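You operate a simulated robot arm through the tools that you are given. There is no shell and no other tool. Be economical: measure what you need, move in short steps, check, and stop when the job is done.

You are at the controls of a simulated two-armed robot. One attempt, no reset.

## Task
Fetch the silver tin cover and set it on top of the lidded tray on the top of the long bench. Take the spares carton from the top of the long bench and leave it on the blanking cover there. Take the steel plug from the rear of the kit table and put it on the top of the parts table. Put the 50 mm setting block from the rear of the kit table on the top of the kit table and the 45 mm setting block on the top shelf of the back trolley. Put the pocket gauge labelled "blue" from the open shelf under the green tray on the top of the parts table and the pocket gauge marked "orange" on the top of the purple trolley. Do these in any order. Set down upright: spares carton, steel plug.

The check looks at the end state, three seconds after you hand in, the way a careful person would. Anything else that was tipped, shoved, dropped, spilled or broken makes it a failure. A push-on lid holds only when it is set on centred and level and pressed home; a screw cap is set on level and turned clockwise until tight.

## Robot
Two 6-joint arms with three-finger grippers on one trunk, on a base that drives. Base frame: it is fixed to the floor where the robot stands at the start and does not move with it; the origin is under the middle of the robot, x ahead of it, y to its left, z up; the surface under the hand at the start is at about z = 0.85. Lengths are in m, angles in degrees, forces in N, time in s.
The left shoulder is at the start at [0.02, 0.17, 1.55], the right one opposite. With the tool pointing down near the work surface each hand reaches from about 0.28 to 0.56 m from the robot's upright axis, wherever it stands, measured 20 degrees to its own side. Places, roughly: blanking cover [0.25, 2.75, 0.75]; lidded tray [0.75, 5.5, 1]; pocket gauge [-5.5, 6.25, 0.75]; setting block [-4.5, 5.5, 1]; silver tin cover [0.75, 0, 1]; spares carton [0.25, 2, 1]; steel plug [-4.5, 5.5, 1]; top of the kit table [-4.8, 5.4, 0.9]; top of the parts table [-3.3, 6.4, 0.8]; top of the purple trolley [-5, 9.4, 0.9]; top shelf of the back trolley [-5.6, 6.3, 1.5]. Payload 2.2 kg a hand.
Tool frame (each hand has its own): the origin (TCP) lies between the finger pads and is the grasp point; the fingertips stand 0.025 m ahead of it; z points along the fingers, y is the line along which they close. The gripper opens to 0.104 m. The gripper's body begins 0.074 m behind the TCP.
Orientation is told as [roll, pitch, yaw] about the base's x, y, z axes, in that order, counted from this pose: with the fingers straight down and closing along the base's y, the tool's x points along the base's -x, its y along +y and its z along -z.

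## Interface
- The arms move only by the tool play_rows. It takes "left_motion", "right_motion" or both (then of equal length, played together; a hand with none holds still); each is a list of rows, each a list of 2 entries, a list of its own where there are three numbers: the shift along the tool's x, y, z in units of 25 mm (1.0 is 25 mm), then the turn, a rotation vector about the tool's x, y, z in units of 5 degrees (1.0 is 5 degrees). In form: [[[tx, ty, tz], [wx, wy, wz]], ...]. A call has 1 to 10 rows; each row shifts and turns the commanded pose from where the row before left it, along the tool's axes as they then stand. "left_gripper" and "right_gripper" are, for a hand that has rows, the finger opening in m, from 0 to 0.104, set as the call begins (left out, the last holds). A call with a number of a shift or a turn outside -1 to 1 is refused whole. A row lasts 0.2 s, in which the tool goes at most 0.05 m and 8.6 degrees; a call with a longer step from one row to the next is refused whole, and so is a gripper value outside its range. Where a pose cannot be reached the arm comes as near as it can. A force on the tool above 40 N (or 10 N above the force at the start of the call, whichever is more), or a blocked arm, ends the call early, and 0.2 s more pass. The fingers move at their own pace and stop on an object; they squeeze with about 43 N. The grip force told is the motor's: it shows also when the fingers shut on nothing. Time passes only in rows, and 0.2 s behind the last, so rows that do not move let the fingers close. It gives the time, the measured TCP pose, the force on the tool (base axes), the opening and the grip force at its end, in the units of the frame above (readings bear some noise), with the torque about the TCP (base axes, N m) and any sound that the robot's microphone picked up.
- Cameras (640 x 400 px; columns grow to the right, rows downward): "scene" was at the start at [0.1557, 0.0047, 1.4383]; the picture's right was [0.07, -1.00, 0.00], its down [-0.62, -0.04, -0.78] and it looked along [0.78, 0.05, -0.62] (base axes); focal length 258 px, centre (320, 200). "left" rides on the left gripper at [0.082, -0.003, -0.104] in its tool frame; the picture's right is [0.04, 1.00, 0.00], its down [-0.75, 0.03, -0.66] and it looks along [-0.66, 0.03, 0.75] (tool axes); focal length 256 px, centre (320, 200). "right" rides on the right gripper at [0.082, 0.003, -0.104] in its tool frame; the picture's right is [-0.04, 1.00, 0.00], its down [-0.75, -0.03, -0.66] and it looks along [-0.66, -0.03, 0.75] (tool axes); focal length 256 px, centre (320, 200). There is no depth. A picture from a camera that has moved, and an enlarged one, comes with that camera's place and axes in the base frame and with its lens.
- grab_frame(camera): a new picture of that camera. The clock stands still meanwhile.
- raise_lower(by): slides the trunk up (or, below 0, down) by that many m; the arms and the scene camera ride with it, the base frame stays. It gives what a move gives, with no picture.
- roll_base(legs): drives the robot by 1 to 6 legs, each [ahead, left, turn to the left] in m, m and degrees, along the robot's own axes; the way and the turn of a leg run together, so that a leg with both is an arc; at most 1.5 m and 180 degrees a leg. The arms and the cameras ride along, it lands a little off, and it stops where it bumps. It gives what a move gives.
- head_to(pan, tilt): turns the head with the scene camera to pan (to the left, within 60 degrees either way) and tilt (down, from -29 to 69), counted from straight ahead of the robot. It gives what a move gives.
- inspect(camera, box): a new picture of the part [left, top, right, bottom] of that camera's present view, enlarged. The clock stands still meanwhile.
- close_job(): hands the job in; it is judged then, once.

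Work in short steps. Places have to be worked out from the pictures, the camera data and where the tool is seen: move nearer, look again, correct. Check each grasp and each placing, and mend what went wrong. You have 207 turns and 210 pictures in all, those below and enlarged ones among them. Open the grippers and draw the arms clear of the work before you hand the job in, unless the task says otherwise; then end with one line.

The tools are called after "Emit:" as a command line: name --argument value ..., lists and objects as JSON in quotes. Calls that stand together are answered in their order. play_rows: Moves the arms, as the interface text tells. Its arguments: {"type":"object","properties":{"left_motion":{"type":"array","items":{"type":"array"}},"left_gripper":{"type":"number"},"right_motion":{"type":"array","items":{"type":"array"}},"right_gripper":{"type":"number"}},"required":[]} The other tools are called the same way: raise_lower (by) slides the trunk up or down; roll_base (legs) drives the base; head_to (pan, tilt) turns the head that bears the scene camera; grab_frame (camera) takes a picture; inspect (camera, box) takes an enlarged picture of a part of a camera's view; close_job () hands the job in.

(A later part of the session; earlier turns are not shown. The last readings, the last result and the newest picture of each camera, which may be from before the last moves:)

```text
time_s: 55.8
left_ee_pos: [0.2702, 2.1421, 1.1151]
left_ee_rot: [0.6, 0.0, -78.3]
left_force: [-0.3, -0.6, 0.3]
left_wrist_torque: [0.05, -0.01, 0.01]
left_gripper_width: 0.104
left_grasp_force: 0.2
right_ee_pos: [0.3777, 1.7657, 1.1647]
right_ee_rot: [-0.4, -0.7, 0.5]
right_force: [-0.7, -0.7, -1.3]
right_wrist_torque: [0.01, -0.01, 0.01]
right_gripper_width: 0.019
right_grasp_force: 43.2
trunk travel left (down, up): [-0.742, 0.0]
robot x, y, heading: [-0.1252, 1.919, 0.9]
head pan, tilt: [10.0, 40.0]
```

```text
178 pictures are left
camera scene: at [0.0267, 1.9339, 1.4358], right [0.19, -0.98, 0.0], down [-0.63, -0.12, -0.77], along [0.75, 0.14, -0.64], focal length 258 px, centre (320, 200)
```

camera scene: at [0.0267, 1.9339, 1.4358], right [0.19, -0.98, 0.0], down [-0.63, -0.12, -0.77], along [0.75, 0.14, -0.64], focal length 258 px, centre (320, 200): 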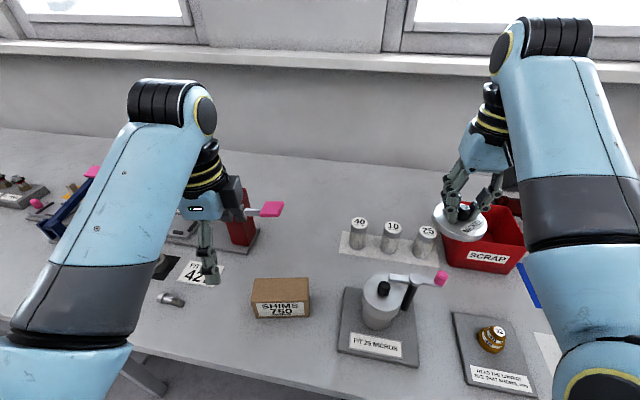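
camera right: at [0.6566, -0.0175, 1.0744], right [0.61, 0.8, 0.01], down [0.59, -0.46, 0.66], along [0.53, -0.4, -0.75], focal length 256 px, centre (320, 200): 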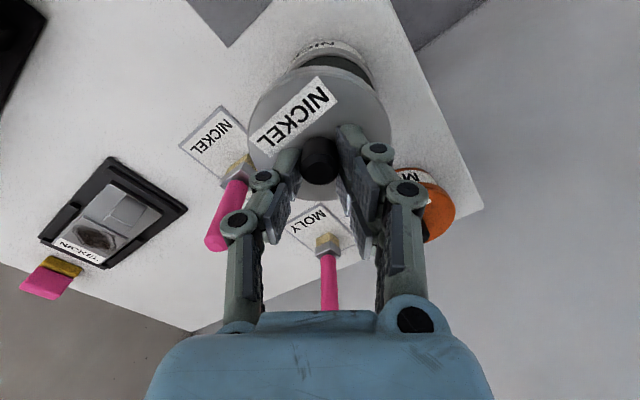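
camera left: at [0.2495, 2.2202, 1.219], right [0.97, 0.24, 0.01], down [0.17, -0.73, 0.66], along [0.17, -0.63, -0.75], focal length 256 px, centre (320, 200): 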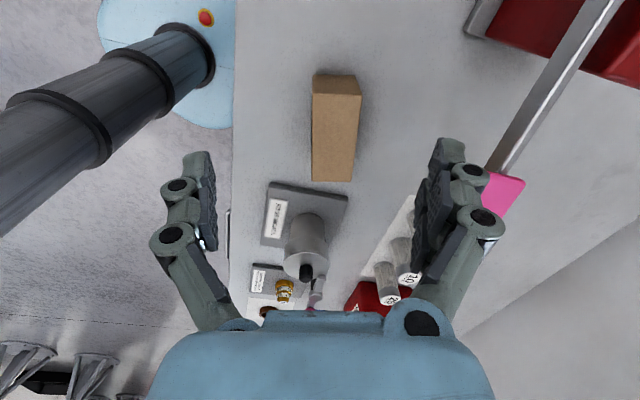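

Box top centre ≈[0.313,2.075]. I move over it and partway down, then check.

Emit:
play_rows --left_motion '[[[-1, 0.38, 0.3], [0, 0, 0]], [[-1, 0.38, 0.3], [0, 0, 0]], [[-0.97, 0.38, 0.4], [0, 0, 0]], [[0, 0, 1], [0, 0, 0]], [[0, 0, 1], [0, 0, 0]], [[0, 0, 1], [0, 0, 0]], [[0, 0, 1], [0, 0, 0]]]'

Emit:
grab_frame --camera "left"

Emit:
inspect --camera "scene" --box '[200, 180, 380, 360]'

```text
time_s: 57.4
left_ee_pos: [0.3147, 2.0969, 0.9855]
left_ee_rot: [0.9, 1.9, -77.8]
left_force: [1.6, 0.4, 0.3]
left_wrist_torque: [-0.02, 0.04, -0.01]
left_gripper_width: 0.1039
left_grasp_force: 0.1
right_ee_pos: [0.3779, 1.7652, 1.1664]
right_ee_rot: [-0.4, -0.7, 0.5]
right_force: [0.4, -0.1, -0.7]
right_wrist_torque: [-0.03, 0.0, -0.03]
right_gripper_width: 0.0193
right_grasp_force: 42.8
trunk travel left (down, up): [-0.742, 0.0]
robot x, y, heading: [-0.1279, 1.9172, 0.7]
head pan, tilt: [10.0, 40.0]
```

```text
177 pictures are left
camera left: at [0.2917, 2.1727, 1.093], right [0.97, 0.25, 0.01], down [0.18, -0.75, 0.63], along [0.17, -0.61, -0.78], focal length 256 px, centre (320, 200)
```

left: 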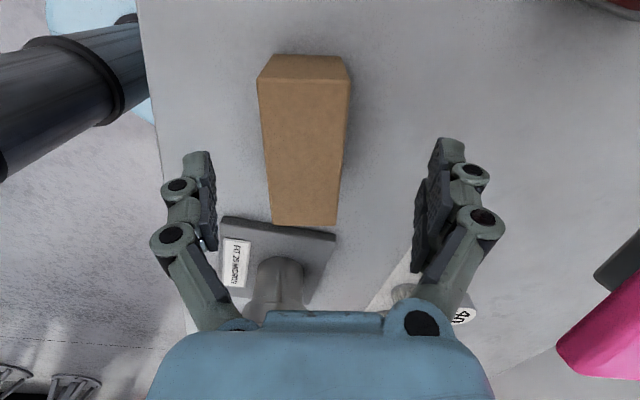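

```text
2.22 times, centred on (290, 270) of scene
camera zoom: at [0.0267, 1.9338, 1.4358], right [0.19, -0.98, 0.0], down [-0.63, -0.12, -0.77], along [0.75, 0.14, -0.64], focal length 574 px, centre (387, 44)
```

zoom: 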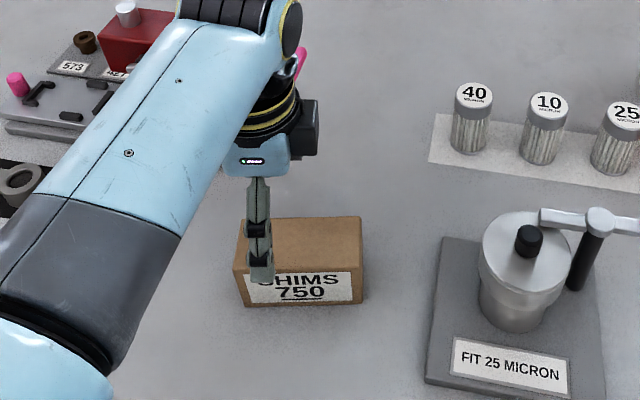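

Correcting ~12 mm in both horizontal directions and the small tilt, then going down around the box.

Emit:
play_rows --left_motion '[[[-0.5, -0.4, 0], [-0.38, -0.15, 0]], [[0, 0, 1], [0, 0, 0]], [[0, 0, 1], [0, 0, 0]], [[0, 0, 0], [0, 0, 0]]]'

Emit:
grab_frame --camera "left"

```text
time_s: 58.6
left_ee_pos: [0.3012, 2.0912, 0.9318]
left_ee_rot: [2.3, 1.8, -77.8]
left_force: [0.7, 0.2, -0.1]
left_wrist_torque: [0.02, 0.01, 0.01]
left_gripper_width: 0.1038
left_grasp_force: 0.1
right_ee_pos: [0.378, 1.7643, 1.1651]
right_ee_rot: [-0.4, -0.6, 0.4]
right_force: [-0.4, 0.3, -2.1]
right_wrist_torque: [0.0, 0.0, 0.03]
right_gripper_width: 0.0192
right_grasp_force: 43.1
trunk travel left (down, up): [-0.742, 0.0]
robot x, y, heading: [-0.1272, 1.9184, 0.7]
head pan, tilt: [10.0, 40.0]
stopped in row 4 (left hand): the arm was blocked; the commanded pose is now the measured one
```

```text
175 pictures are left
camera left: at [0.2778, 2.1662, 1.0379], right [0.97, 0.25, 0.04], down [0.17, -0.76, 0.63], along [0.19, -0.61, -0.77], focal length 256 px, centre (320, 200)
```

left: 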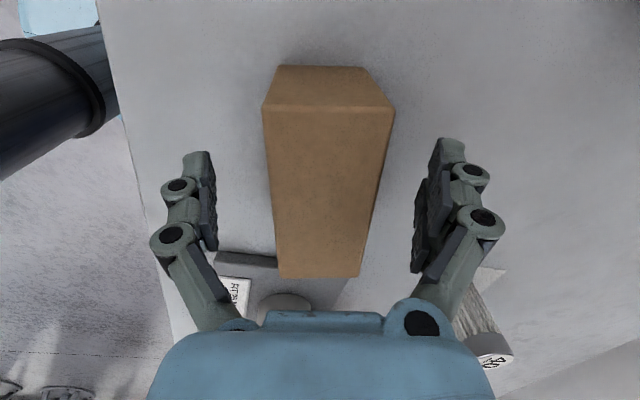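

The arm is at its lower limit at this trunk height; the box is well between the fingers. I lower the trunk 0.03, shift along the box, and look where things stand (right-hand clearance too).

Emit:
raise_lower --by -0.03

Emit:
play_rows --left_motion '[[[-0.5, 0, 0], [-0.36, -0.4, 0]], [[0, 0, 0], [0, 0, 0]]]'

Emit:
grab_frame --camera "scene"

```text
time_s: 59.4
left_ee_pos: [0.3006, 2.0902, 0.9014]
left_ee_rot: [2.3, 1.6, -77.7]
left_force: [-1.1, 0.0, 0.0]
left_wrist_torque: [0.01, -0.02, 0.02]
left_gripper_width: 0.1038
left_grasp_force: 0.1
right_ee_pos: [0.3787, 1.7657, 1.1345]
right_ee_rot: [-0.3, -0.7, 0.5]
right_force: [-0.6, 0.3, -0.8]
right_wrist_torque: [-0.01, -0.01, 0.02]
right_gripper_width: 0.0192
right_grasp_force: 42.7
trunk travel left (down, up): [-0.712, 0.03]
robot x, y, heading: [-0.1248, 1.9177, 1.0]
head pan, tilt: [10.0, 40.0]
```

```text
time_s: 60.0
left_ee_pos: [0.3067, 2.0873, 0.9018]
left_ee_rot: [4.6, 0.4, -77.8]
left_force: [-0.1, 0.1, 0.6]
left_wrist_torque: [0.02, -0.03, 0.01]
left_gripper_width: 0.104
left_grasp_force: 0.1
right_ee_pos: [0.3768, 1.765, 1.1352]
right_ee_rot: [-0.4, -0.7, 0.4]
right_force: [-0.5, 0.8, -0.6]
right_wrist_torque: [0.0, 0.0, 0.01]
right_gripper_width: 0.0193
right_grasp_force: 43.2
trunk travel left (down, up): [-0.712, 0.03]
robot x, y, heading: [-0.1239, 1.9207, 0.6]
head pan, tilt: [10.0, 40.0]
```

```text
174 pictures are left
camera scene: at [0.0265, 1.9338, 1.4057], right [0.19, -0.98, 0.0], down [-0.63, -0.12, -0.77], along [0.75, 0.14, -0.64], focal length 258 px, centre (320, 200)
```

scene: 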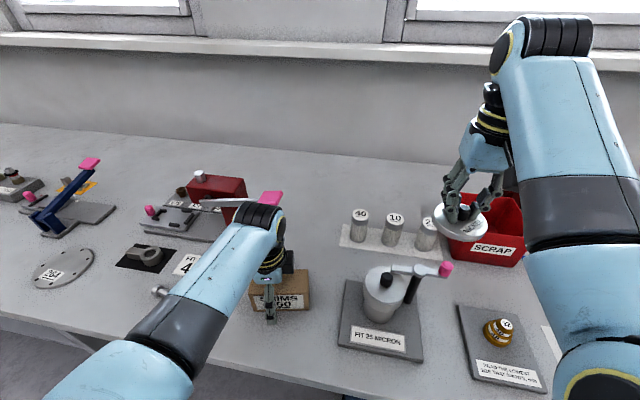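

I had the tilt sign wrong; correcting roll now (+wx), then re-check.

Emit:
play_rows --left_motion '[[[-0.4, 0, 0], [0.9, -0.08, 0]], [[0, 0, 0], [0, 0, 0]]]'

Emit:
grab_frame --camera "left"

```text
time_s: 60.5
left_ee_pos: [0.3009, 2.0805, 0.8953]
left_ee_rot: [-0.9, 0.4, -77.7]
left_force: [-0.3, 0.8, -1.2]
left_wrist_torque: [0.02, 0.0, -0.01]
left_gripper_width: 0.104
left_grasp_force: 0.0
right_ee_pos: [0.377, 1.7655, 1.1354]
right_ee_rot: [-0.4, -0.7, 0.5]
right_force: [0.3, 0.7, -0.8]
right_wrist_torque: [0.0, -0.01, -0.02]
right_gripper_width: 0.0191
right_grasp_force: 43.3
trunk travel left (down, up): [-0.712, 0.03]
robot x, y, heading: [-0.1249, 1.9202, 0.8]
head pan, tilt: [10.0, 40.0]
```

```text
173 pictures are left
camera left: at [0.2813, 2.1591, 1.0003], right [0.97, 0.25, -0.02], down [0.2, -0.73, 0.65], along [0.15, -0.63, -0.76], focal length 256 px, centre (320, 200)
```

left: 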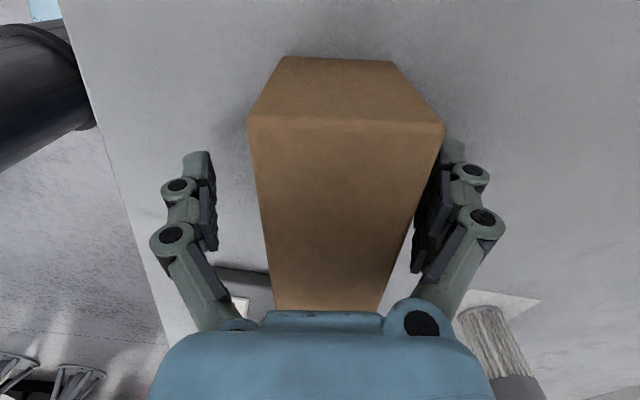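

Box is off toward the right finger by ~10 mm; shift +y, then close.

Emit:
play_rows --left_motion '[[[-0.1, 0.4, 0], [-0.15, 0, 0]], [[0, 0, 0.1], [0, 0, 0]]]'

Emit:
play_rows --left_motion '[[[0, 0, 0], [0, 0, 0]], [[0, 0, 0], [0, 0, 0]], [[0, 0, 0], [0, 0, 0]], [[0, 0, 0], [0, 0, 0]]]' --left_gripper 0.03

Emit:
grab_frame --camera "left"

```text
time_s: 61.1
left_ee_pos: [0.3102, 2.08, 0.8953]
left_ee_rot: [-0.1, 0.3, -77.6]
left_force: [-0.7, 0.0, -0.2]
left_wrist_torque: [-0.01, -0.01, 0.03]
left_gripper_width: 0.1041
left_grasp_force: 0.1
right_ee_pos: [0.3773, 1.7643, 1.1353]
right_ee_rot: [-0.3, -0.6, 0.5]
right_force: [0.4, 0.2, -1.3]
right_wrist_torque: [-0.01, 0.0, 0.0]
right_gripper_width: 0.0192
right_grasp_force: 42.9
trunk travel left (down, up): [-0.712, 0.03]
robot x, y, heading: [-0.1283, 1.9161, 0.8]
head pan, tilt: [10.0, 40.0]
```

```text
time_s: 62.1
left_ee_pos: [0.3124, 2.079, 0.895]
left_ee_rot: [0.1, 0.3, -77.6]
left_force: [0.2, -0.3, -0.1]
left_wrist_torque: [0.0, 0.0, 0.01]
left_gripper_width: 0.0547
left_grasp_force: 43.0
right_ee_pos: [0.3783, 1.7659, 1.1349]
right_ee_rot: [-0.4, -0.7, 0.4]
right_force: [-0.3, 0.8, -0.4]
right_wrist_torque: [-0.01, 0.02, -0.03]
right_gripper_width: 0.0191
right_grasp_force: 42.9
trunk travel left (down, up): [-0.712, 0.03]
robot x, y, heading: [-0.1295, 1.9203, 0.4]
head pan, tilt: [10.0, 40.0]
```

```text
172 pictures are left
camera left: at [0.2918, 2.1586, 0.9997], right [0.97, 0.25, 0.0], down [0.19, -0.73, 0.65], along [0.17, -0.63, -0.76], focal length 256 px, centre (320, 200)
```

left: 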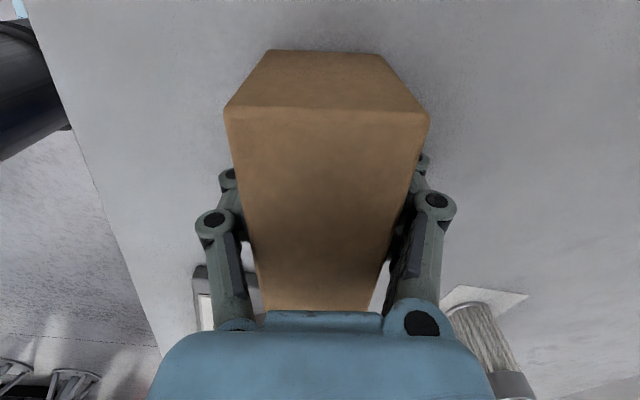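

Firm grip (55 mm). Lift with trunk and arm, then drive sideways along the bench to the blanking disc.

Emit:
raise_lower --by 0.03

Emit:
play_rows --left_motion '[[[0, 0, -1], [0, 0, 0]], [[0, 0, -1], [0, 0, 0]], [[0, 0, -1], [0, 0, 0]], [[0, 0, -1], [0, 0, 0]], [[0, 0, -1], [0, 0, 0]]]'

Emit:
roll_base --legs '[[-0.02, 0.56, 0]]'

Emit:
grab_frame --camera "scene"

Emit:
grab_frame --camera "left"

```text
time_s: 62.9
left_ee_pos: [0.3126, 2.0797, 0.925]
left_ee_rot: [0.1, 0.3, -77.7]
left_force: [0.3, 0.1, -3.0]
left_wrist_torque: [0.02, 0.01, 0.03]
left_gripper_width: 0.0548
left_grasp_force: 43.1
right_ee_pos: [0.3786, 1.7648, 1.165]
right_ee_rot: [-0.4, -0.6, 0.5]
right_force: [-1.3, -0.2, -0.8]
right_wrist_torque: [-0.01, -0.01, -0.02]
right_gripper_width: 0.019
right_grasp_force: 43.1
trunk travel left (down, up): [-0.742, 0.0]
robot x, y, heading: [-0.1308, 1.9169, 0.6]
head pan, tilt: [10.0, 40.0]
```

```text
time_s: 64.3
left_ee_pos: [0.3207, 2.1144, 1.0495]
left_ee_rot: [1.4, 3.5, -76.7]
left_force: [0.3, -0.1, -3.6]
left_wrist_torque: [0.02, 0.04, 0.0]
left_gripper_width: 0.0545
left_grasp_force: 43.2
right_ee_pos: [0.3785, 1.7659, 1.1644]
right_ee_rot: [-0.5, -0.6, 0.5]
right_force: [0.1, 0.1, -1.1]
right_wrist_torque: [0.02, -0.01, 0.04]
right_gripper_width: 0.0192
right_grasp_force: 43.8
trunk travel left (down, up): [-0.742, 0.0]
robot x, y, heading: [-0.1308, 1.917, 1.0]
head pan, tilt: [10.0, 40.0]
stopped in row 5 (left hand): the arm was blocked; the commanded pose is now the measured one
```

```text
time_s: 67.5
left_ee_pos: [0.2958, 2.6798, 1.05]
left_ee_rot: [1.5, 3.5, -77.1]
left_force: [-0.2, 1.4, -3.4]
left_wrist_torque: [-0.02, 0.03, 0.0]
left_gripper_width: 0.0546
left_grasp_force: 42.8
right_ee_pos: [0.3495, 2.331, 1.1651]
right_ee_rot: [-0.4, -0.7, 0.1]
right_force: [0.3, 0.3, -0.8]
right_wrist_torque: [-0.01, 0.0, 0.0]
right_gripper_width: 0.0192
right_grasp_force: 42.8
trunk travel left (down, up): [-0.742, 0.0]
robot x, y, heading: [-0.1498, 2.4853, 0.4]
head pan, tilt: [10.0, 40.0]
```

```text
171 pictures are left
camera scene: at [0.0006, 2.5016, 1.4357], right [0.18, -0.98, 0.0], down [-0.63, -0.12, -0.77], along [0.75, 0.14, -0.64], focal length 258 px, centre (320, 200)
```

scene: 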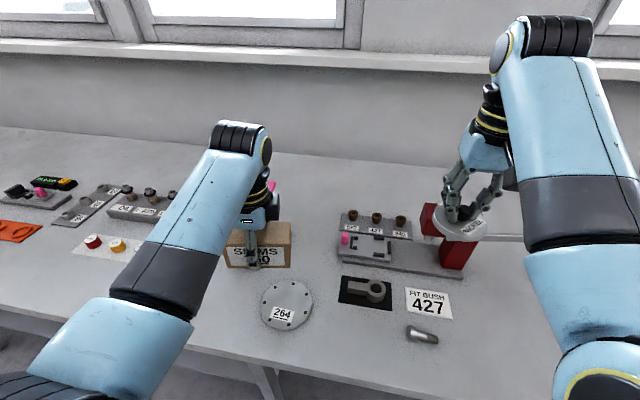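

```text
170 pictures are left
camera left: at [0.2735, 2.7521, 1.1593], right [0.97, 0.26, 0.03], down [0.19, -0.77, 0.61], along [0.18, -0.58, -0.79], focal length 256 px, centre (320, 200)
```

left: 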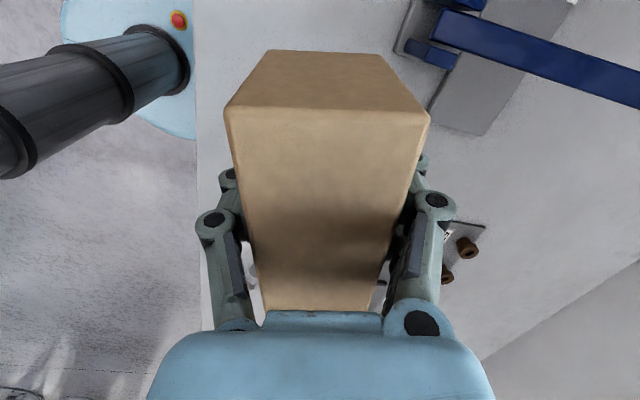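

Disc centre ≈[0.284,2.634]. I shift the box over it, level the hand, and descend to z≈0.96.

Emit:
play_rows --left_motion '[[[-0.8, -0.4, 0.2], [0.15, -0.35, 0]], [[-0.8, -0.37, 0.4], [0.15, -0.35, 0]], [[0, 0, 1], [0, 0, 0]], [[0, 0, 1], [0, 0, 0]], [[0, 0, 0.9], [0, 0, 0]]]'

Emit:
grab_frame --camera "scene"

Emit:
inspect --camera "scene" --box '[200, 220, 360, 350]'

```text
time_s: 68.8
left_ee_pos: [0.2847, 2.655, 0.9568]
left_ee_rot: [0.0, 1.4, -76.9]
left_force: [0.0, -0.2, -3.2]
left_wrist_torque: [0.01, 0.0, 0.03]
left_gripper_width: 0.0546
left_grasp_force: 42.8
right_ee_pos: [0.351, 2.33, 1.1642]
right_ee_rot: [-0.5, -0.8, 0.1]
right_force: [-0.6, 0.5, -0.3]
right_wrist_torque: [0.0, -0.01, -0.01]
right_gripper_width: 0.0195
right_grasp_force: 43.2
trunk travel left (down, up): [-0.742, 0.0]
robot x, y, heading: [-0.1527, 2.4863, 0.4]
head pan, tilt: [10.0, 40.0]
```

```text
169 pictures are left
camera scene: at [0.0006, 2.5014, 1.4357], right [0.18, -0.98, 0.0], down [-0.63, -0.12, -0.77], along [0.75, 0.14, -0.64], focal length 258 px, centre (320, 200)
```

scene: 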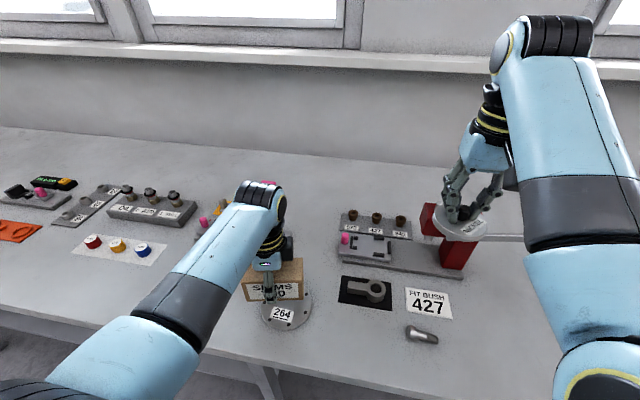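

```text
3.08 times, centred on (280, 285) of scene
camera zoom: at [0.0006, 2.5014, 1.4357], right [0.18, -0.98, 0.0], down [-0.63, -0.12, -0.77], along [0.75, 0.14, -0.64], focal length 794 px, centre (443, -62)
```

zoom: 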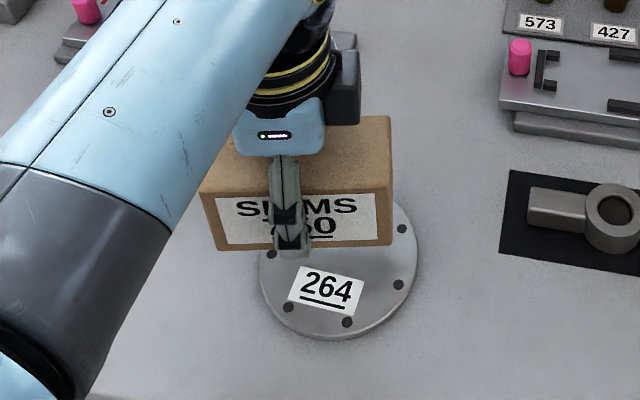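

Box needs ~18 mm more in −y; I correct and level, check pose.

Emit:
play_rows --left_motion '[[[-0.7, -0.1, 0], [0, -0.28, 0]], [[0, 0, 0], [0, 0, 0]]]'

Emit:
raise_lower --by -0.035

Emit:
inspect --camera "scene" --box '[200, 200, 360, 330]'

```text
time_s: 69.5
left_ee_pos: [0.2819, 2.6566, 0.9518]
left_ee_rot: [0.1, 1.6, -76.6]
left_force: [0.1, 0.5, -4.0]
left_wrist_torque: [0.0, -0.03, 0.03]
left_gripper_width: 0.0547
left_grasp_force: 43.2
right_ee_pos: [0.3497, 2.3302, 1.166]
right_ee_rot: [-0.5, -0.6, 0.0]
right_force: [-0.3, -1.3, 0.0]
right_wrist_torque: [-0.01, 0.02, -0.01]
right_gripper_width: 0.0191
right_grasp_force: 43.0
trunk travel left (down, up): [-0.742, 0.0]
robot x, y, heading: [-0.1542, 2.4886, 0.6]
head pan, tilt: [10.0, 40.0]
stopped in row 2 (left hand): the arm was blocked; the commanded pose is now the measured one
```

```text
time_s: 70.3
left_ee_pos: [0.2836, 2.656, 0.9164]
left_ee_rot: [0.1, 1.6, -76.5]
left_force: [-0.4, -0.7, -2.6]
left_wrist_torque: [0.0, -0.01, -0.01]
left_gripper_width: 0.0544
left_grasp_force: 43.1
right_ee_pos: [0.3507, 2.3298, 1.1297]
right_ee_rot: [-0.5, -0.7, 0.1]
right_force: [-0.6, 0.3, -0.8]
right_wrist_torque: [0.0, 0.02, 0.0]
right_gripper_width: 0.0193
right_grasp_force: 43.0
trunk travel left (down, up): [-0.707, 0.035]
robot x, y, heading: [-0.1552, 2.4859, 0.3]
head pan, tilt: [10.0, 40.0]
```

```text
3.08 times, centred on (280, 265) of scene
camera zoom: at [0.0003, 2.5013, 1.4007], right [0.18, -0.98, 0.0], down [-0.63, -0.12, -0.77], along [0.75, 0.14, -0.64], focal length 794 px, centre (443, 0)
```

zoom: 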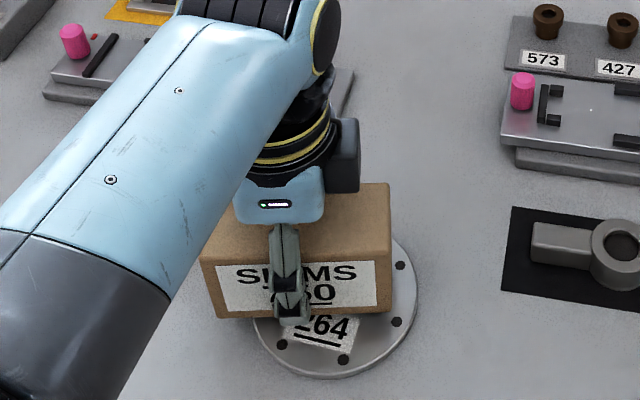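

The arm is at an inward limit, so I use the base to shift 2 cm to the right instead.

Emit:
roll_base --legs '[[0.002, -0.02, 0]]'

Emit:
inspect --camera "scene" --box '[200, 200, 360, 330]'

```text
time_s: 71.1
left_ee_pos: [0.2867, 2.6379, 0.9168]
left_ee_rot: [0.0, 1.4, -76.6]
left_force: [0.2, 0.6, -3.8]
left_wrist_torque: [0.03, 0.0, -0.04]
left_gripper_width: 0.0547
left_grasp_force: 43.2
right_ee_pos: [0.3528, 2.311, 1.13]
right_ee_rot: [-0.5, -0.7, 0.2]
right_force: [-1.0, 1.0, -0.4]
right_wrist_torque: [-0.02, 0.0, 0.02]
right_gripper_width: 0.0194
right_grasp_force: 42.9
trunk travel left (down, up): [-0.707, 0.035]
robot x, y, heading: [-0.1519, 2.4676, 0.4]
head pan, tilt: [10.0, 40.0]
```

```text
3.08 times, centred on (280, 265) of scene
camera zoom: at [0.0027, 2.4829, 1.4006], right [0.18, -0.98, 0.0], down [-0.63, -0.12, -0.77], along [0.75, 0.14, -0.64], focal length 794 px, centre (443, 0)
```

zoom: 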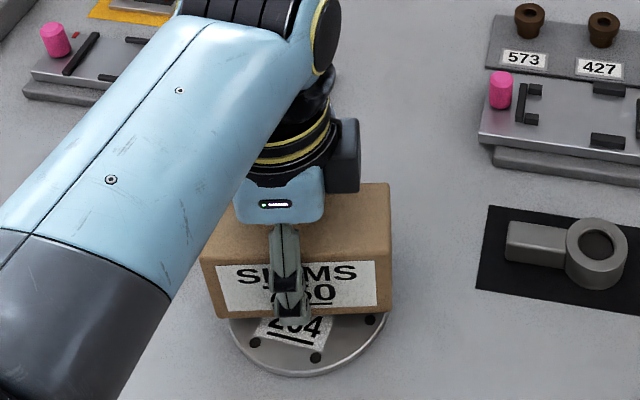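

Near centred (~7 mm too far forward). I nudge back 6 mm and lower until contact.

Emit:
play_rows --left_motion '[[[0, -0.24, 0], [0, -0.25, 0]], [[0, 0, 0], [0, 0, 0]]]'

Emit:
raise_lower --by -0.01

Emit:
inspect --camera "scene" --box '[200, 200, 360, 330]'

```text
time_s: 71.7
left_ee_pos: [0.2809, 2.6356, 0.9165]
left_ee_rot: [0.1, 0.4, -76.5]
left_force: [-0.4, 0.3, -3.4]
left_wrist_torque: [0.03, 0.0, 0.0]
left_gripper_width: 0.0544
left_grasp_force: 43.1
right_ee_pos: [0.3534, 2.3099, 1.1307]
right_ee_rot: [-0.4, -0.6, 0.2]
right_force: [0.6, 0.7, -0.4]
right_wrist_torque: [0.04, 0.01, -0.02]
right_gripper_width: 0.0192
right_grasp_force: 42.6
trunk travel left (down, up): [-0.707, 0.035]
robot x, y, heading: [-0.1515, 2.4664, 0.8]
head pan, tilt: [10.0, 40.0]
```

```text
time_s: 72.3
left_ee_pos: [0.2804, 2.6358, 0.9072]
left_ee_rot: [0.0, 0.4, -76.5]
left_force: [0.5, 0.5, -3.7]
left_wrist_torque: [0.03, 0.0, 0.0]
left_gripper_width: 0.0548
left_grasp_force: 43.1
right_ee_pos: [0.353, 2.31, 1.12]
right_ee_rot: [-0.4, -0.7, 0.3]
right_force: [-0.2, -0.1, -1.1]
right_wrist_torque: [0.0, -0.01, -0.02]
right_gripper_width: 0.0192
right_grasp_force: 43.3
trunk travel left (down, up): [-0.697, 0.045]
robot x, y, heading: [-0.1473, 2.4667, 0.5]
head pan, tilt: [10.0, 40.0]
```

```text
3.08 times, centred on (280, 265) of scene
camera zoom: at [0.0029, 2.4814, 1.3906], right [0.18, -0.98, 0.0], down [-0.63, -0.12, -0.77], along [0.75, 0.14, -0.64], focal length 794 px, centre (443, 0)
```

zoom: 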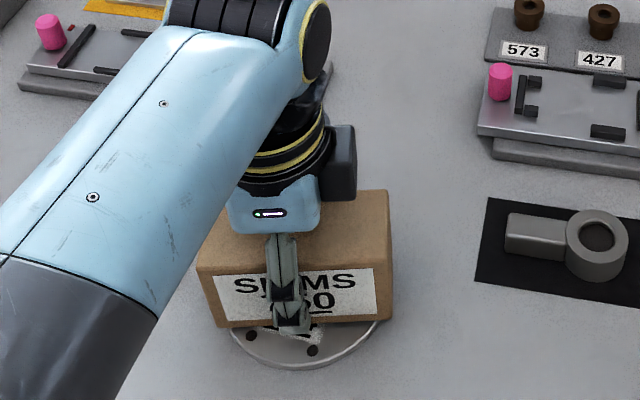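

Still carrying the weight; lower in small steps.

Emit:
raise_lower --by -0.004

Emit:
raise_lower --by -0.003

```text
time_s: 72.8
left_ee_pos: [0.2801, 2.6345, 0.9032]
left_ee_rot: [0.1, 0.3, -76.6]
left_force: [0.1, 0.1, -2.4]
left_wrist_torque: [0.03, 0.01, 0.01]
left_gripper_width: 0.0545
left_grasp_force: 43.5
right_ee_pos: [0.3527, 2.311, 1.1164]
right_ee_rot: [-0.4, -0.8, 0.3]
right_force: [-0.4, -0.7, 0.3]
right_wrist_torque: [-0.01, 0.0, -0.02]
right_gripper_width: 0.0191
right_grasp_force: 42.6
trunk travel left (down, up): [-0.693, 0.049]
robot x, y, heading: [-0.1527, 2.4648, 0.5]
head pan, tilt: [10.0, 40.0]
```

```text
time_s: 73.4
left_ee_pos: [0.281, 2.6358, 0.9018]
left_ee_rot: [0.3, 0.2, -76.5]
left_force: [-4.8, 1.6, 22.1]
left_wrist_torque: [-0.07, 0.84, -0.05]
left_gripper_width: 0.0546
left_grasp_force: 43.0
right_ee_pos: [0.3506, 2.3109, 1.114]
right_ee_rot: [-0.4, -0.7, 0.2]
right_force: [-0.5, -0.2, -0.6]
right_wrist_torque: [0.01, 0.03, -0.01]
right_gripper_width: 0.0191
right_grasp_force: 43.6
trunk travel left (down, up): [-0.69, 0.052]
robot x, y, heading: [-0.1491, 2.4655, 0.6]
head pan, tilt: [10.0, 40.0]
```

Contact with 22 N; I open the left gripper and raise straight up, then check.

Emit:
play_rows --left_motion '[[[0, 0, 0], [0, 0, 0]], [[0, 0, 0], [0, 0, 0]], [[0, 0, 0], [0, 0, 0]]]' --left_gripper 0.104

Emit:
raise_lower --by 0.052

Emit:
play_rows --left_motion '[[[0, 0, -1], [0, 0, 0]], [[0, 0, -1], [0, 0, 0]], [[0, 0, -1], [0, 0, 0]], [[0, 0, -1], [0, 0, 0]], [[0, 0, -1], [0, 0, 0]]]'

Emit:
grab_frame --camera "scene"

Emit:
grab_frame --camera "left"

```text
time_s: 74.2
left_ee_pos: [0.2821, 2.6374, 0.9005]
left_ee_rot: [0.1, 0.4, -76.5]
left_force: [-0.8, 0.6, 0.7]
left_wrist_torque: [0.0, 0.01, 0.01]
left_gripper_width: 0.1038
left_grasp_force: 0.0
right_ee_pos: [0.352, 2.3112, 1.1122]
right_ee_rot: [-0.4, -0.7, 0.2]
right_force: [-0.3, -1.4, -0.8]
right_wrist_torque: [-0.02, 0.0, -0.02]
right_gripper_width: 0.0192
right_grasp_force: 43.1
trunk travel left (down, up): [-0.69, 0.052]
robot x, y, heading: [-0.1475, 2.465, 0.4]
head pan, tilt: [10.0, 40.0]
```

```text
time_s: 75.1
left_ee_pos: [0.2797, 2.6343, 0.9517]
left_ee_rot: [0.0, 0.3, -76.5]
left_force: [0.3, 0.2, -0.6]
left_wrist_torque: [0.02, 0.01, 0.0]
left_gripper_width: 0.1039
left_grasp_force: 0.0
right_ee_pos: [0.3535, 2.3115, 1.1639]
right_ee_rot: [-0.4, -0.8, 0.2]
right_force: [0.1, 0.4, -1.0]
right_wrist_torque: [0.0, 0.0, -0.03]
right_gripper_width: 0.0191
right_grasp_force: 43.0
trunk travel left (down, up): [-0.742, 0.0]
robot x, y, heading: [-0.1536, 2.4686, 0.4]
head pan, tilt: [10.0, 40.0]
```

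```text
time_s: 76.5
left_ee_pos: [0.2746, 2.6643, 1.0676]
left_ee_rot: [0.1, 3.4, -75.9]
left_force: [0.1, -0.5, -0.2]
left_wrist_torque: [-0.06, -0.03, 0.0]
left_gripper_width: 0.1043
left_grasp_force: 0.0
right_ee_pos: [0.3528, 2.3109, 1.1655]
right_ee_rot: [-0.5, -0.6, 0.3]
right_force: [1.3, -0.5, -1.0]
right_wrist_torque: [-0.01, -0.02, -0.02]
right_gripper_width: 0.0194
right_grasp_force: 43.3
trunk travel left (down, up): [-0.742, 0.0]
robot x, y, heading: [-0.1517, 2.4672, 0.2]
head pan, tilt: [10.0, 40.0]
stopped in row 5 (left hand): the arm was blocked; the commanded pose is now the measured one
```

```text
164 pictures are left
camera scene: at [0.0026, 2.4817, 1.4357], right [0.18, -0.98, 0.0], down [-0.63, -0.12, -0.77], along [0.75, 0.14, -0.64], focal length 258 px, centre (320, 200)
```

scene: 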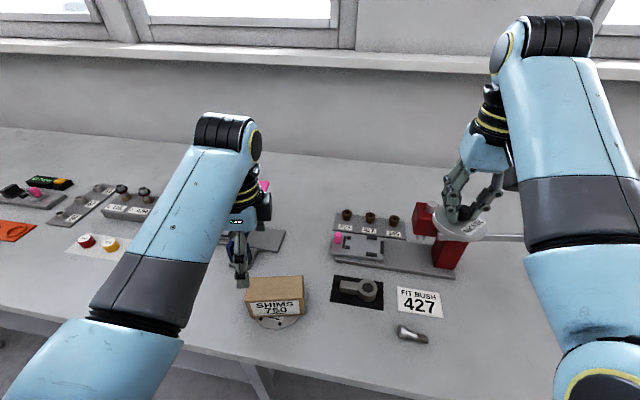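

```text
163 pictures are left
camera left: at [0.2529, 2.7366, 1.1766], right [0.96, 0.28, 0.0], down [0.22, -0.76, 0.61], along [0.17, -0.58, -0.79], focal length 256 px, centre (320, 200)
```

left: 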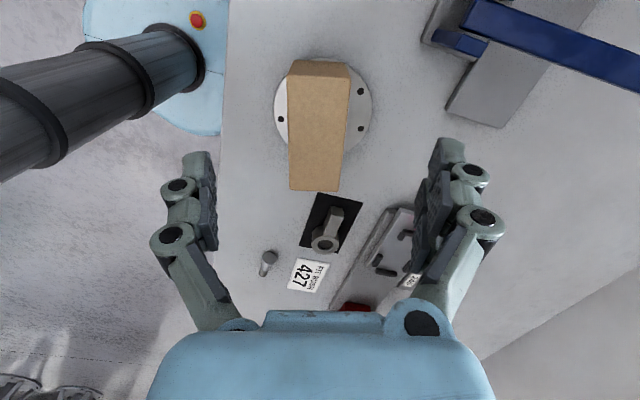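

Carton sits centred on the disc. Now I back off and drive along the aisle toward the lidded tray.

Emit:
roll_base --legs '[[-0.55, 0, 0], [0, 1.4, 0], [0, 1.1, 0]]'

Emit:
head_to --pan 10 --tilt 28

Emit:
grab_frame --camera "scene"

```text
time_s: 91.5
left_ee_pos: [-0.2532, 5.1559, 1.0666]
left_ee_rot: [0.0, 3.4, -76.9]
left_force: [0.1, -0.3, -0.1]
left_wrist_torque: [-0.07, 0.01, -0.01]
left_gripper_width: 0.104
left_grasp_force: 0.0
right_ee_pos: [-0.1818, 4.8009, 1.1646]
right_ee_rot: [-0.4, -0.6, -0.6]
right_force: [-0.2, 0.1, -1.3]
right_wrist_torque: [-0.02, -0.01, -0.02]
right_gripper_width: 0.0191
right_grasp_force: 43.0
trunk travel left (down, up): [-0.742, 0.0]
robot x, y, heading: [-0.6881, 4.958, -0.5]
head pan, tilt: [10.0, 40.0]
```

```text
time_s: 92.2
left_ee_pos: [-0.2532, 5.155, 1.0673]
left_ee_rot: [0.0, 3.4, -76.8]
left_force: [0.2, -0.3, 0.0]
left_wrist_torque: [0.02, -0.04, 0.0]
left_gripper_width: 0.1041
left_grasp_force: 0.0
right_ee_pos: [-0.1803, 4.8001, 1.1655]
right_ee_rot: [-0.4, -0.7, -0.7]
right_force: [0.1, -0.7, -0.5]
right_wrist_torque: [0.01, -0.02, 0.0]
right_gripper_width: 0.0192
right_grasp_force: 43.0
trunk travel left (down, up): [-0.742, 0.0]
robot x, y, heading: [-0.6836, 4.9635, -0.1]
head pan, tilt: [10.0, 28.0]
```

```text
162 pictures are left
camera scene: at [-0.5228, 4.9778, 1.4542], right [0.17, -0.99, 0.0], down [-0.46, -0.08, -0.88], along [0.87, 0.15, -0.47], focal length 258 px, centre (320, 200)
```

scene: 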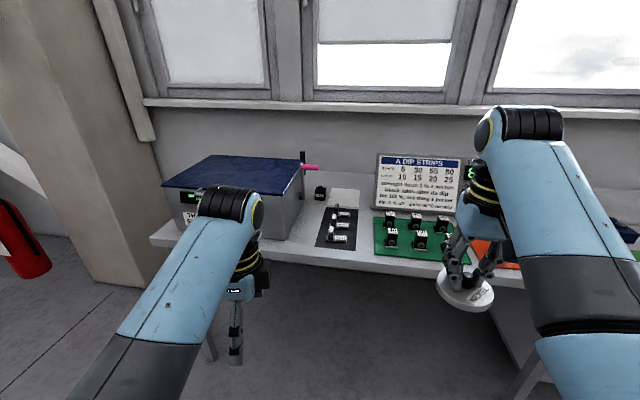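

The tank with a blue lid at the bench's far end may be the lidded tray. I zoom to check it and its surroundings.

Emit:
inspect --camera "scene" --box '[140, 120, 380, 270]'

Emit:
inspect --camera "scene" --box '[360, 130, 640, 305]'

```text
2.67 times, centred on (260, 195) of scene
camera zoom: at [-0.5228, 4.9778, 1.4542], right [0.17, -0.99, 0.0], down [-0.46, -0.08, -0.88], along [0.87, 0.15, -0.47], focal length 689 px, centre (480, 213)
```

zoom: 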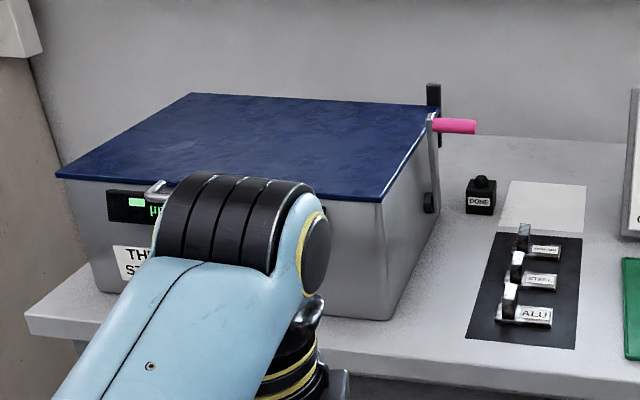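

```text
2.29 times, centred on (500, 218) of scene
camera zoom: at [-0.5228, 4.9778, 1.4542], right [0.17, -0.99, 0.0], down [-0.46, -0.08, -0.88], along [0.87, 0.15, -0.47], focal length 590 px, centre (-91, 160)
```

zoom: 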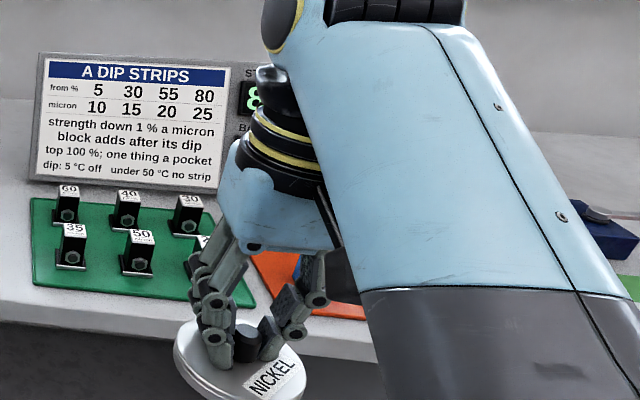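

Tank lid spans roughly x 0.24–0.61, y 5.24–5.72, z≈1.05; but the stated place (x≈0.75) could be something hidden behind it. I turn the left wrist back to yaw 0 to use its camera to look behind the tank.

Emit:
play_rows --left_motion '[[[0, 0, 0], [0, 0, -1]], [[0, 0, 0], [0, 0, -1]], [[0, 0, 0], [0, 0, -1]], [[0, 0, 0], [0, 0, -1]], [[0, 0, 0], [0, 0, -1]], [[0, 0, 0], [0, 0, -1]], [[0, 0, 0], [0, 0, -1]], [[0, 0, 0], [0, 0, -1]], [[0, 0, 0], [0, 0, -1]], [[0, 0, 0], [0, 0, -1]]]'

Emit:
play_rows --left_motion '[[[-0.6, 0, -1], [0, 0, -1]], [[-0.6, 0, -1], [0, 0, -1]], [[-0.6, 0, -1], [0, 0, -1]], [[-0.6, 0, -1], [0, 0, -1]], [[-0.6, 0, -1], [0, 0, -1]]]'

Emit:
roll_base --legs '[[0, 0.3, 0], [0.3, 0, 0]]'

Emit:
grab_frame --camera "left"

Emit:
grab_frame --camera "scene"

```text
time_s: 94.4
left_ee_pos: [-0.2531, 5.1553, 1.0679]
left_ee_rot: [2.7, 2.2, -26.6]
left_force: [-0.6, -0.6, -0.2]
left_wrist_torque: [0.01, -0.01, -0.04]
left_gripper_width: 0.1038
left_grasp_force: 0.0
right_ee_pos: [-0.1825, 4.8013, 1.1644]
right_ee_rot: [-0.4, -0.7, -0.7]
right_force: [0.4, 0.2, -0.7]
right_wrist_torque: [0.0, -0.06, -0.02]
right_gripper_width: 0.0191
right_grasp_force: 42.7
trunk travel left (down, up): [-0.742, 0.0]
robot x, y, heading: [-0.6845, 4.9669, -0.4]
head pan, tilt: [10.0, 28.0]
```

```text
time_s: 95.6
left_ee_pos: [-0.1661, 5.1174, 1.17]
left_ee_rot: [3.1, 0.7, -1.9]
left_force: [1.0, 0.1, -0.5]
left_wrist_torque: [0.01, 0.02, 0.01]
left_gripper_width: 0.1039
left_grasp_force: 0.1
left hand out of reach, approached as far as the arm can: row 4, 5
right_ee_pos: [-0.18, 4.7993, 1.1641]
right_ee_rot: [-0.4, -0.6, -0.7]
right_force: [-0.3, -0.4, -0.2]
right_wrist_torque: [-0.01, 0.0, -0.02]
right_gripper_width: 0.0191
right_grasp_force: 43.5
trunk travel left (down, up): [-0.742, 0.0]
robot x, y, heading: [-0.685, 4.9638, -0.4]
head pan, tilt: [10.0, 28.0]
```

```text
time_s: 99.3
left_ee_pos: [0.1393, 5.4104, 1.1686]
left_ee_rot: [3.2, 0.7, -2.1]
left_force: [0.0, -0.2, 1.0]
left_wrist_torque: [-0.01, 0.04, 0.0]
left_gripper_width: 0.1042
left_grasp_force: 0.1
right_ee_pos: [0.1249, 5.0893, 1.1651]
right_ee_rot: [-0.5, -0.7, -1.1]
right_force: [0.9, -0.2, 0.1]
right_wrist_torque: [0.02, 0.0, -0.02]
right_gripper_width: 0.0191
right_grasp_force: 43.1
trunk travel left (down, up): [-0.742, 0.0]
robot x, y, heading: [-0.3764, 5.2558, -0.7]
head pan, tilt: [10.0, 28.0]
```

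```text
159 pictures are left
camera left: at [0.0599, 5.4038, 1.2742], right [0.0, 1.0, 0.06], down [0.76, -0.04, 0.65], along [0.65, 0.05, -0.76], focal length 256 px, centre (320, 200)
```

left: 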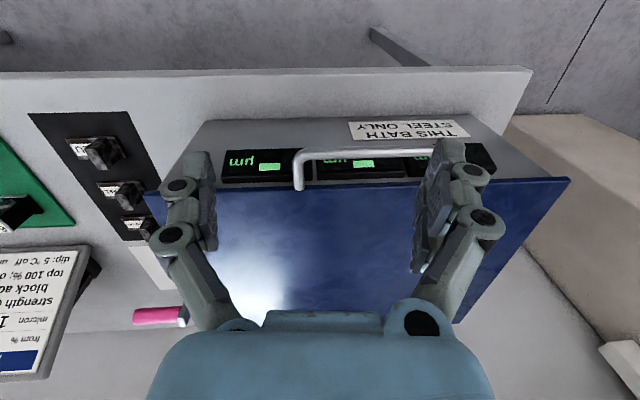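

```text
158 pictures are left
camera scene: at [-0.2152, 5.2695, 1.4542], right [0.16, -0.99, 0.0], down [-0.46, -0.07, -0.88], along [0.87, 0.14, -0.47], focal length 258 px, centre (320, 200)
```

scene: 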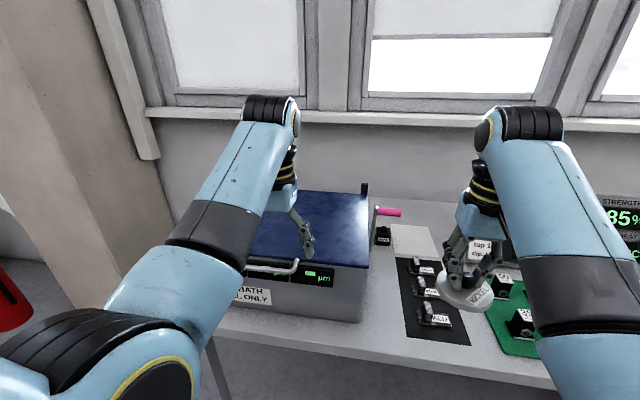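

It's a bath, not the tray. I move 0.27 m forward to look behind it with the left camera.

Emit:
roll_base --legs '[[0.25, 0.05, 0]]'

Emit:
grab_frame --camera "left"

Emit:
head_to --pan 0 --tilt 45

Emit:
grab_frame --camera "scene"

```text
time_s: 101.2
left_ee_pos: [0.3992, 5.4562, 1.1686]
left_ee_rot: [3.4, 0.7, -2.1]
left_force: [-0.9, 0.0, -0.6]
left_wrist_torque: [0.02, -0.01, 0.01]
left_gripper_width: 0.1043
left_grasp_force: 0.0
right_ee_pos: [0.3831, 5.1363, 1.1648]
right_ee_rot: [-0.5, -0.7, -1.0]
right_force: [1.2, -0.3, -0.6]
right_wrist_torque: [0.0, -0.02, -0.02]
right_gripper_width: 0.0191
right_grasp_force: 43.1
trunk travel left (down, up): [-0.742, 0.0]
robot x, y, heading: [-0.1123, 5.3057, -0.8]
head pan, tilt: [10.0, 28.0]
```

```text
157 pictures are left
camera left: at [0.3181, 5.4503, 1.2742], right [0.0, 1.0, 0.06], down [0.76, -0.04, 0.65], along [0.65, 0.05, -0.76], focal length 256 px, centre (320, 200)
```

left: 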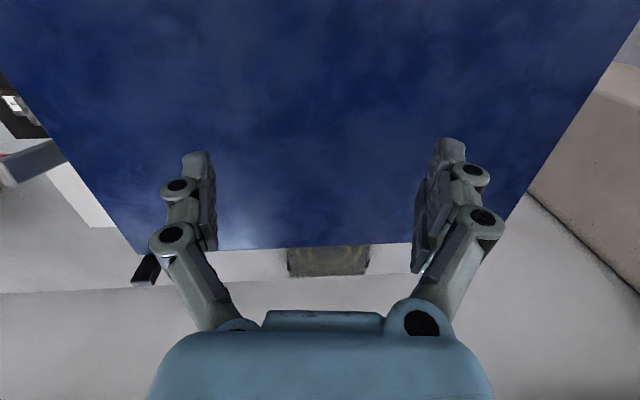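

```text
time_s: 102.0
left_ee_pos: [0.3993, 5.456, 1.1686]
left_ee_rot: [3.3, 0.8, -2.2]
left_force: [0.0, 0.4, 0.0]
left_wrist_torque: [0.0, 0.02, 0.04]
left_gripper_width: 0.1038
left_grasp_force: 0.1
right_ee_pos: [0.382, 5.1357, 1.1652]
right_ee_rot: [-0.5, -0.6, -1.2]
right_force: [0.1, -0.6, -1.0]
right_wrist_torque: [0.01, -0.04, -0.01]
right_gripper_width: 0.0191
right_grasp_force: 43.1
trunk travel left (down, up): [-0.742, 0.0]
robot x, y, heading: [-0.1173, 5.3036, -0.8]
head pan, tilt: [0.0, 45.0]
```

```text
156 pictures are left
camera scene: at [0.0339, 5.3004, 1.4286], right [-0.01, -1.0, 0.0], down [-0.71, 0.01, -0.71], along [0.71, -0.01, -0.71], focal length 258 px, centre (320, 200)
```

scene: 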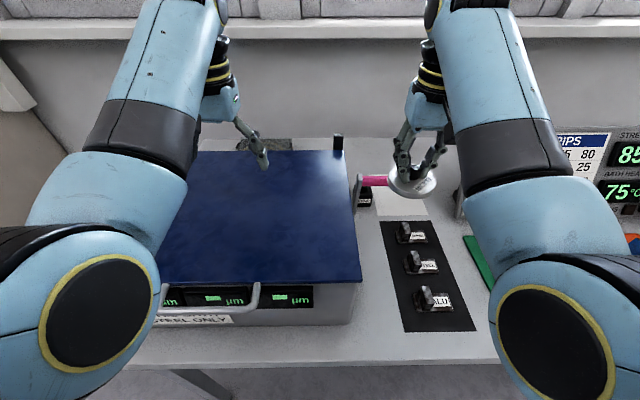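

There is an object behind the bath (grey-brown top, ≈[0.78,5.49]) – the lidded tray. Reach is the problem, so I check how far the base can go in under the bench.

Emit:
head_to --pan 0 --tilt 69

Emit:
grab_frame --camera "scene"

Emit:
inspect --camera "left" --box '[200, 220, 440, 320]'

```text
time_s: 102.9
left_ee_pos: [0.3992, 5.4573, 1.1687]
left_ee_rot: [3.4, 0.8, -2.2]
left_force: [-0.8, 0.1, 0.2]
left_wrist_torque: [0.01, 0.03, 0.0]
left_gripper_width: 0.1039
left_grasp_force: 0.1
right_ee_pos: [0.3829, 5.1359, 1.1646]
right_ee_rot: [-0.5, -0.7, -1.2]
right_force: [0.5, -0.3, 0.1]
right_wrist_torque: [-0.01, -0.04, 0.04]
right_gripper_width: 0.0191
right_grasp_force: 43.5
trunk travel left (down, up): [-0.742, 0.0]
robot x, y, heading: [-0.1148, 5.3021, -0.9]
head pan, tilt: [0.0, 68.8]
```

```text
155 pictures are left
camera scene: at [0.0088, 5.3007, 1.3997], right [-0.01, -1.0, 0.0], down [-0.93, 0.01, -0.36], along [0.36, -0.01, -0.93], focal length 258 px, centre (320, 200)
```

scene: 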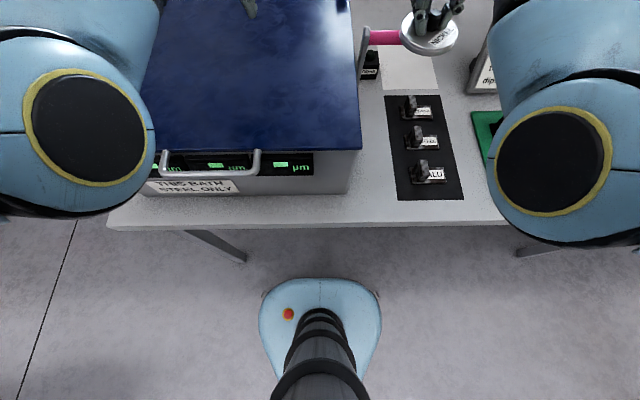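

```text
2.67 times, centred on (320, 270) of left
camera zoom: at [0.3181, 5.4503, 1.2742], right [0.0, 1.0, 0.06], down [0.76, -0.04, 0.65], along [0.65, 0.05, -0.76], focal length 683 px, centre (320, 13)
```

zoom: 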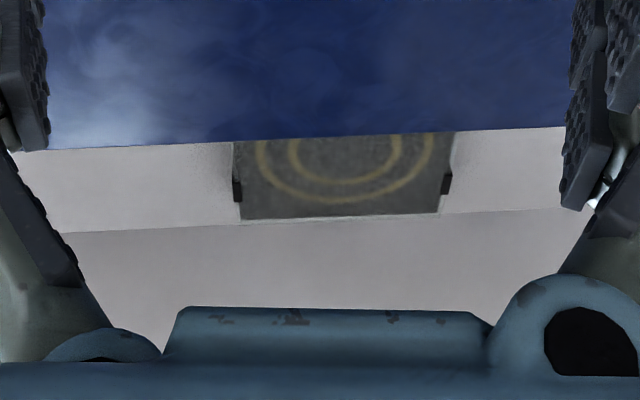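

The tray's top has a ring target, centred around x≈0.78. To learn the arm's true reach with the trunk lower, I back into the aisle and test extending the right arm in free air.

Emit:
roll_base --legs '[[-0.75, -0.05, 0]]'

Emit:
raise_lower --by -0.25

Emit:
play_rows --right_motion '[[[-1, 0, -1], [0, 0, 0]], [[-1, 0, -1], [0, 0, 0]], [[-1, 0, -1], [0, 0, 0]], [[-1, 0, -1], [0, 0, 0]], [[-1, 0, -1], [0, 0, 0]], [[-1, 0, 0], [0, 0, 0]], [[-1, 0, 0], [0, 0, 0]], [[-1, 0, 0], [0, 0, 0]]]'

```text
time_s: 106.9
left_ee_pos: [-0.3508, 5.4184, 1.1694]
left_ee_rot: [3.4, 0.7, -2.0]
left_force: [-0.2, 0.2, -0.6]
left_wrist_torque: [0.03, -0.01, -0.01]
left_gripper_width: 0.1041
left_grasp_force: 0.2
right_ee_pos: [-0.3651, 5.0983, 1.165]
right_ee_rot: [-0.4, -0.7, -0.8]
right_force: [0.1, -0.8, 0.1]
right_wrist_torque: [-0.01, -0.01, 0.02]
right_gripper_width: 0.0192
right_grasp_force: 43.5
trunk travel left (down, up): [-0.742, 0.0]
robot x, y, heading: [-0.8669, 5.2645, -0.7]
head pan, tilt: [0.0, 68.8]
```

```text
time_s: 109.5
left_ee_pos: [-0.3499, 5.4185, 0.9131]
left_ee_rot: [3.4, 1.0, -2.0]
left_force: [0.8, -0.2, -0.3]
left_wrist_torque: [0.01, 0.0, -0.01]
left_gripper_width: 0.1044
left_grasp_force: 0.1
right_ee_pos: [-0.3637, 5.0974, 0.9112]
right_ee_rot: [-0.5, -0.7, -0.8]
right_force: [0.1, 0.3, -0.4]
right_wrist_torque: [0.02, -0.02, 0.01]
right_gripper_width: 0.0191
right_grasp_force: 42.9
trunk travel left (down, up): [-0.492, 0.25]
robot x, y, heading: [-0.8661, 5.2627, -0.7]
head pan, tilt: [0.0, 68.8]
```

```text
time_s: 111.3
left_ee_pos: [-0.3481, 5.4178, 0.9142]
left_ee_rot: [3.4, 1.0, -2.0]
left_force: [-0.2, -0.5, 0.1]
left_wrist_torque: [-0.01, -0.01, 0.0]
left_gripper_width: 0.1043
left_grasp_force: 0.0
right_ee_pos: [-0.1836, 5.1, 1.0287]
right_ee_rot: [-0.5, -0.6, -0.9]
right_force: [0.7, 0.6, -0.9]
right_wrist_torque: [0.0, 0.02, -0.01]
right_gripper_width: 0.0192
right_grasp_force: 43.4
right hand out of reach, approached as far as the arm can: row 1, 2, 8
trunk travel left (down, up): [-0.492, 0.25]
robot x, y, heading: [-0.8671, 5.2616, -0.6]
head pan, tilt: [0.0, 68.8]
```

The arm reaches ~0.68 m ahead with the shoulder 0.27 above the TCP. Turning ~60° left brings the right shoulder forward enough if the base goes slightly under the bench; I lower the trunk to look underneath for clearance.

Emit:
raise_lower --by -0.45

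Emit:
head_to --pan 0 --tilt 10

Emit:
grab_frame --camera "scene"

```text
refused: -0.45 is not a number from -0.4 to 0.4
```

```text
time_s: 112.6
left_ee_pos: [-0.3504, 5.4179, 0.9132]
left_ee_rot: [3.3, 1.1, -2.0]
left_force: [-0.1, 0.8, -0.2]
left_wrist_torque: [0.0, -0.02, -0.02]
left_gripper_width: 0.1042
left_grasp_force: 0.0
right_ee_pos: [-0.1844, 5.0998, 1.0256]
right_ee_rot: [-0.5, -0.6, -0.8]
right_force: [-0.1, -0.2, 0.5]
right_wrist_torque: [-0.03, 0.01, 0.02]
right_gripper_width: 0.0192
right_grasp_force: 42.8
trunk travel left (down, up): [-0.492, 0.25]
robot x, y, heading: [-0.8643, 5.2628, -0.8]
head pan, tilt: [0.0, 10.0]
```

```text
153 pictures are left
camera scene: at [-0.6998, 5.2603, 1.2318], right [-0.01, -1.0, 0.0], down [-0.17, 0.0, -0.98], along [0.98, -0.01, -0.17], focal length 258 px, centre (320, 200)
```

scene: 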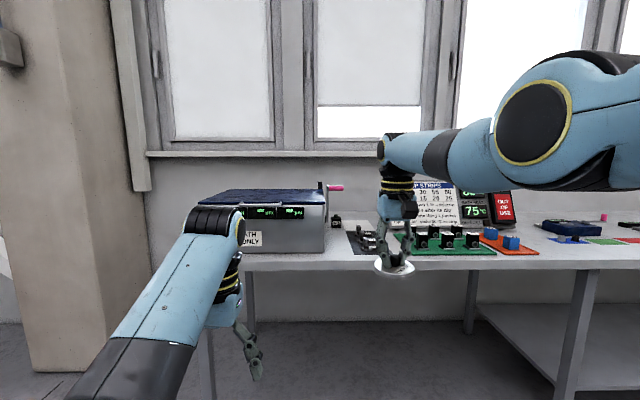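

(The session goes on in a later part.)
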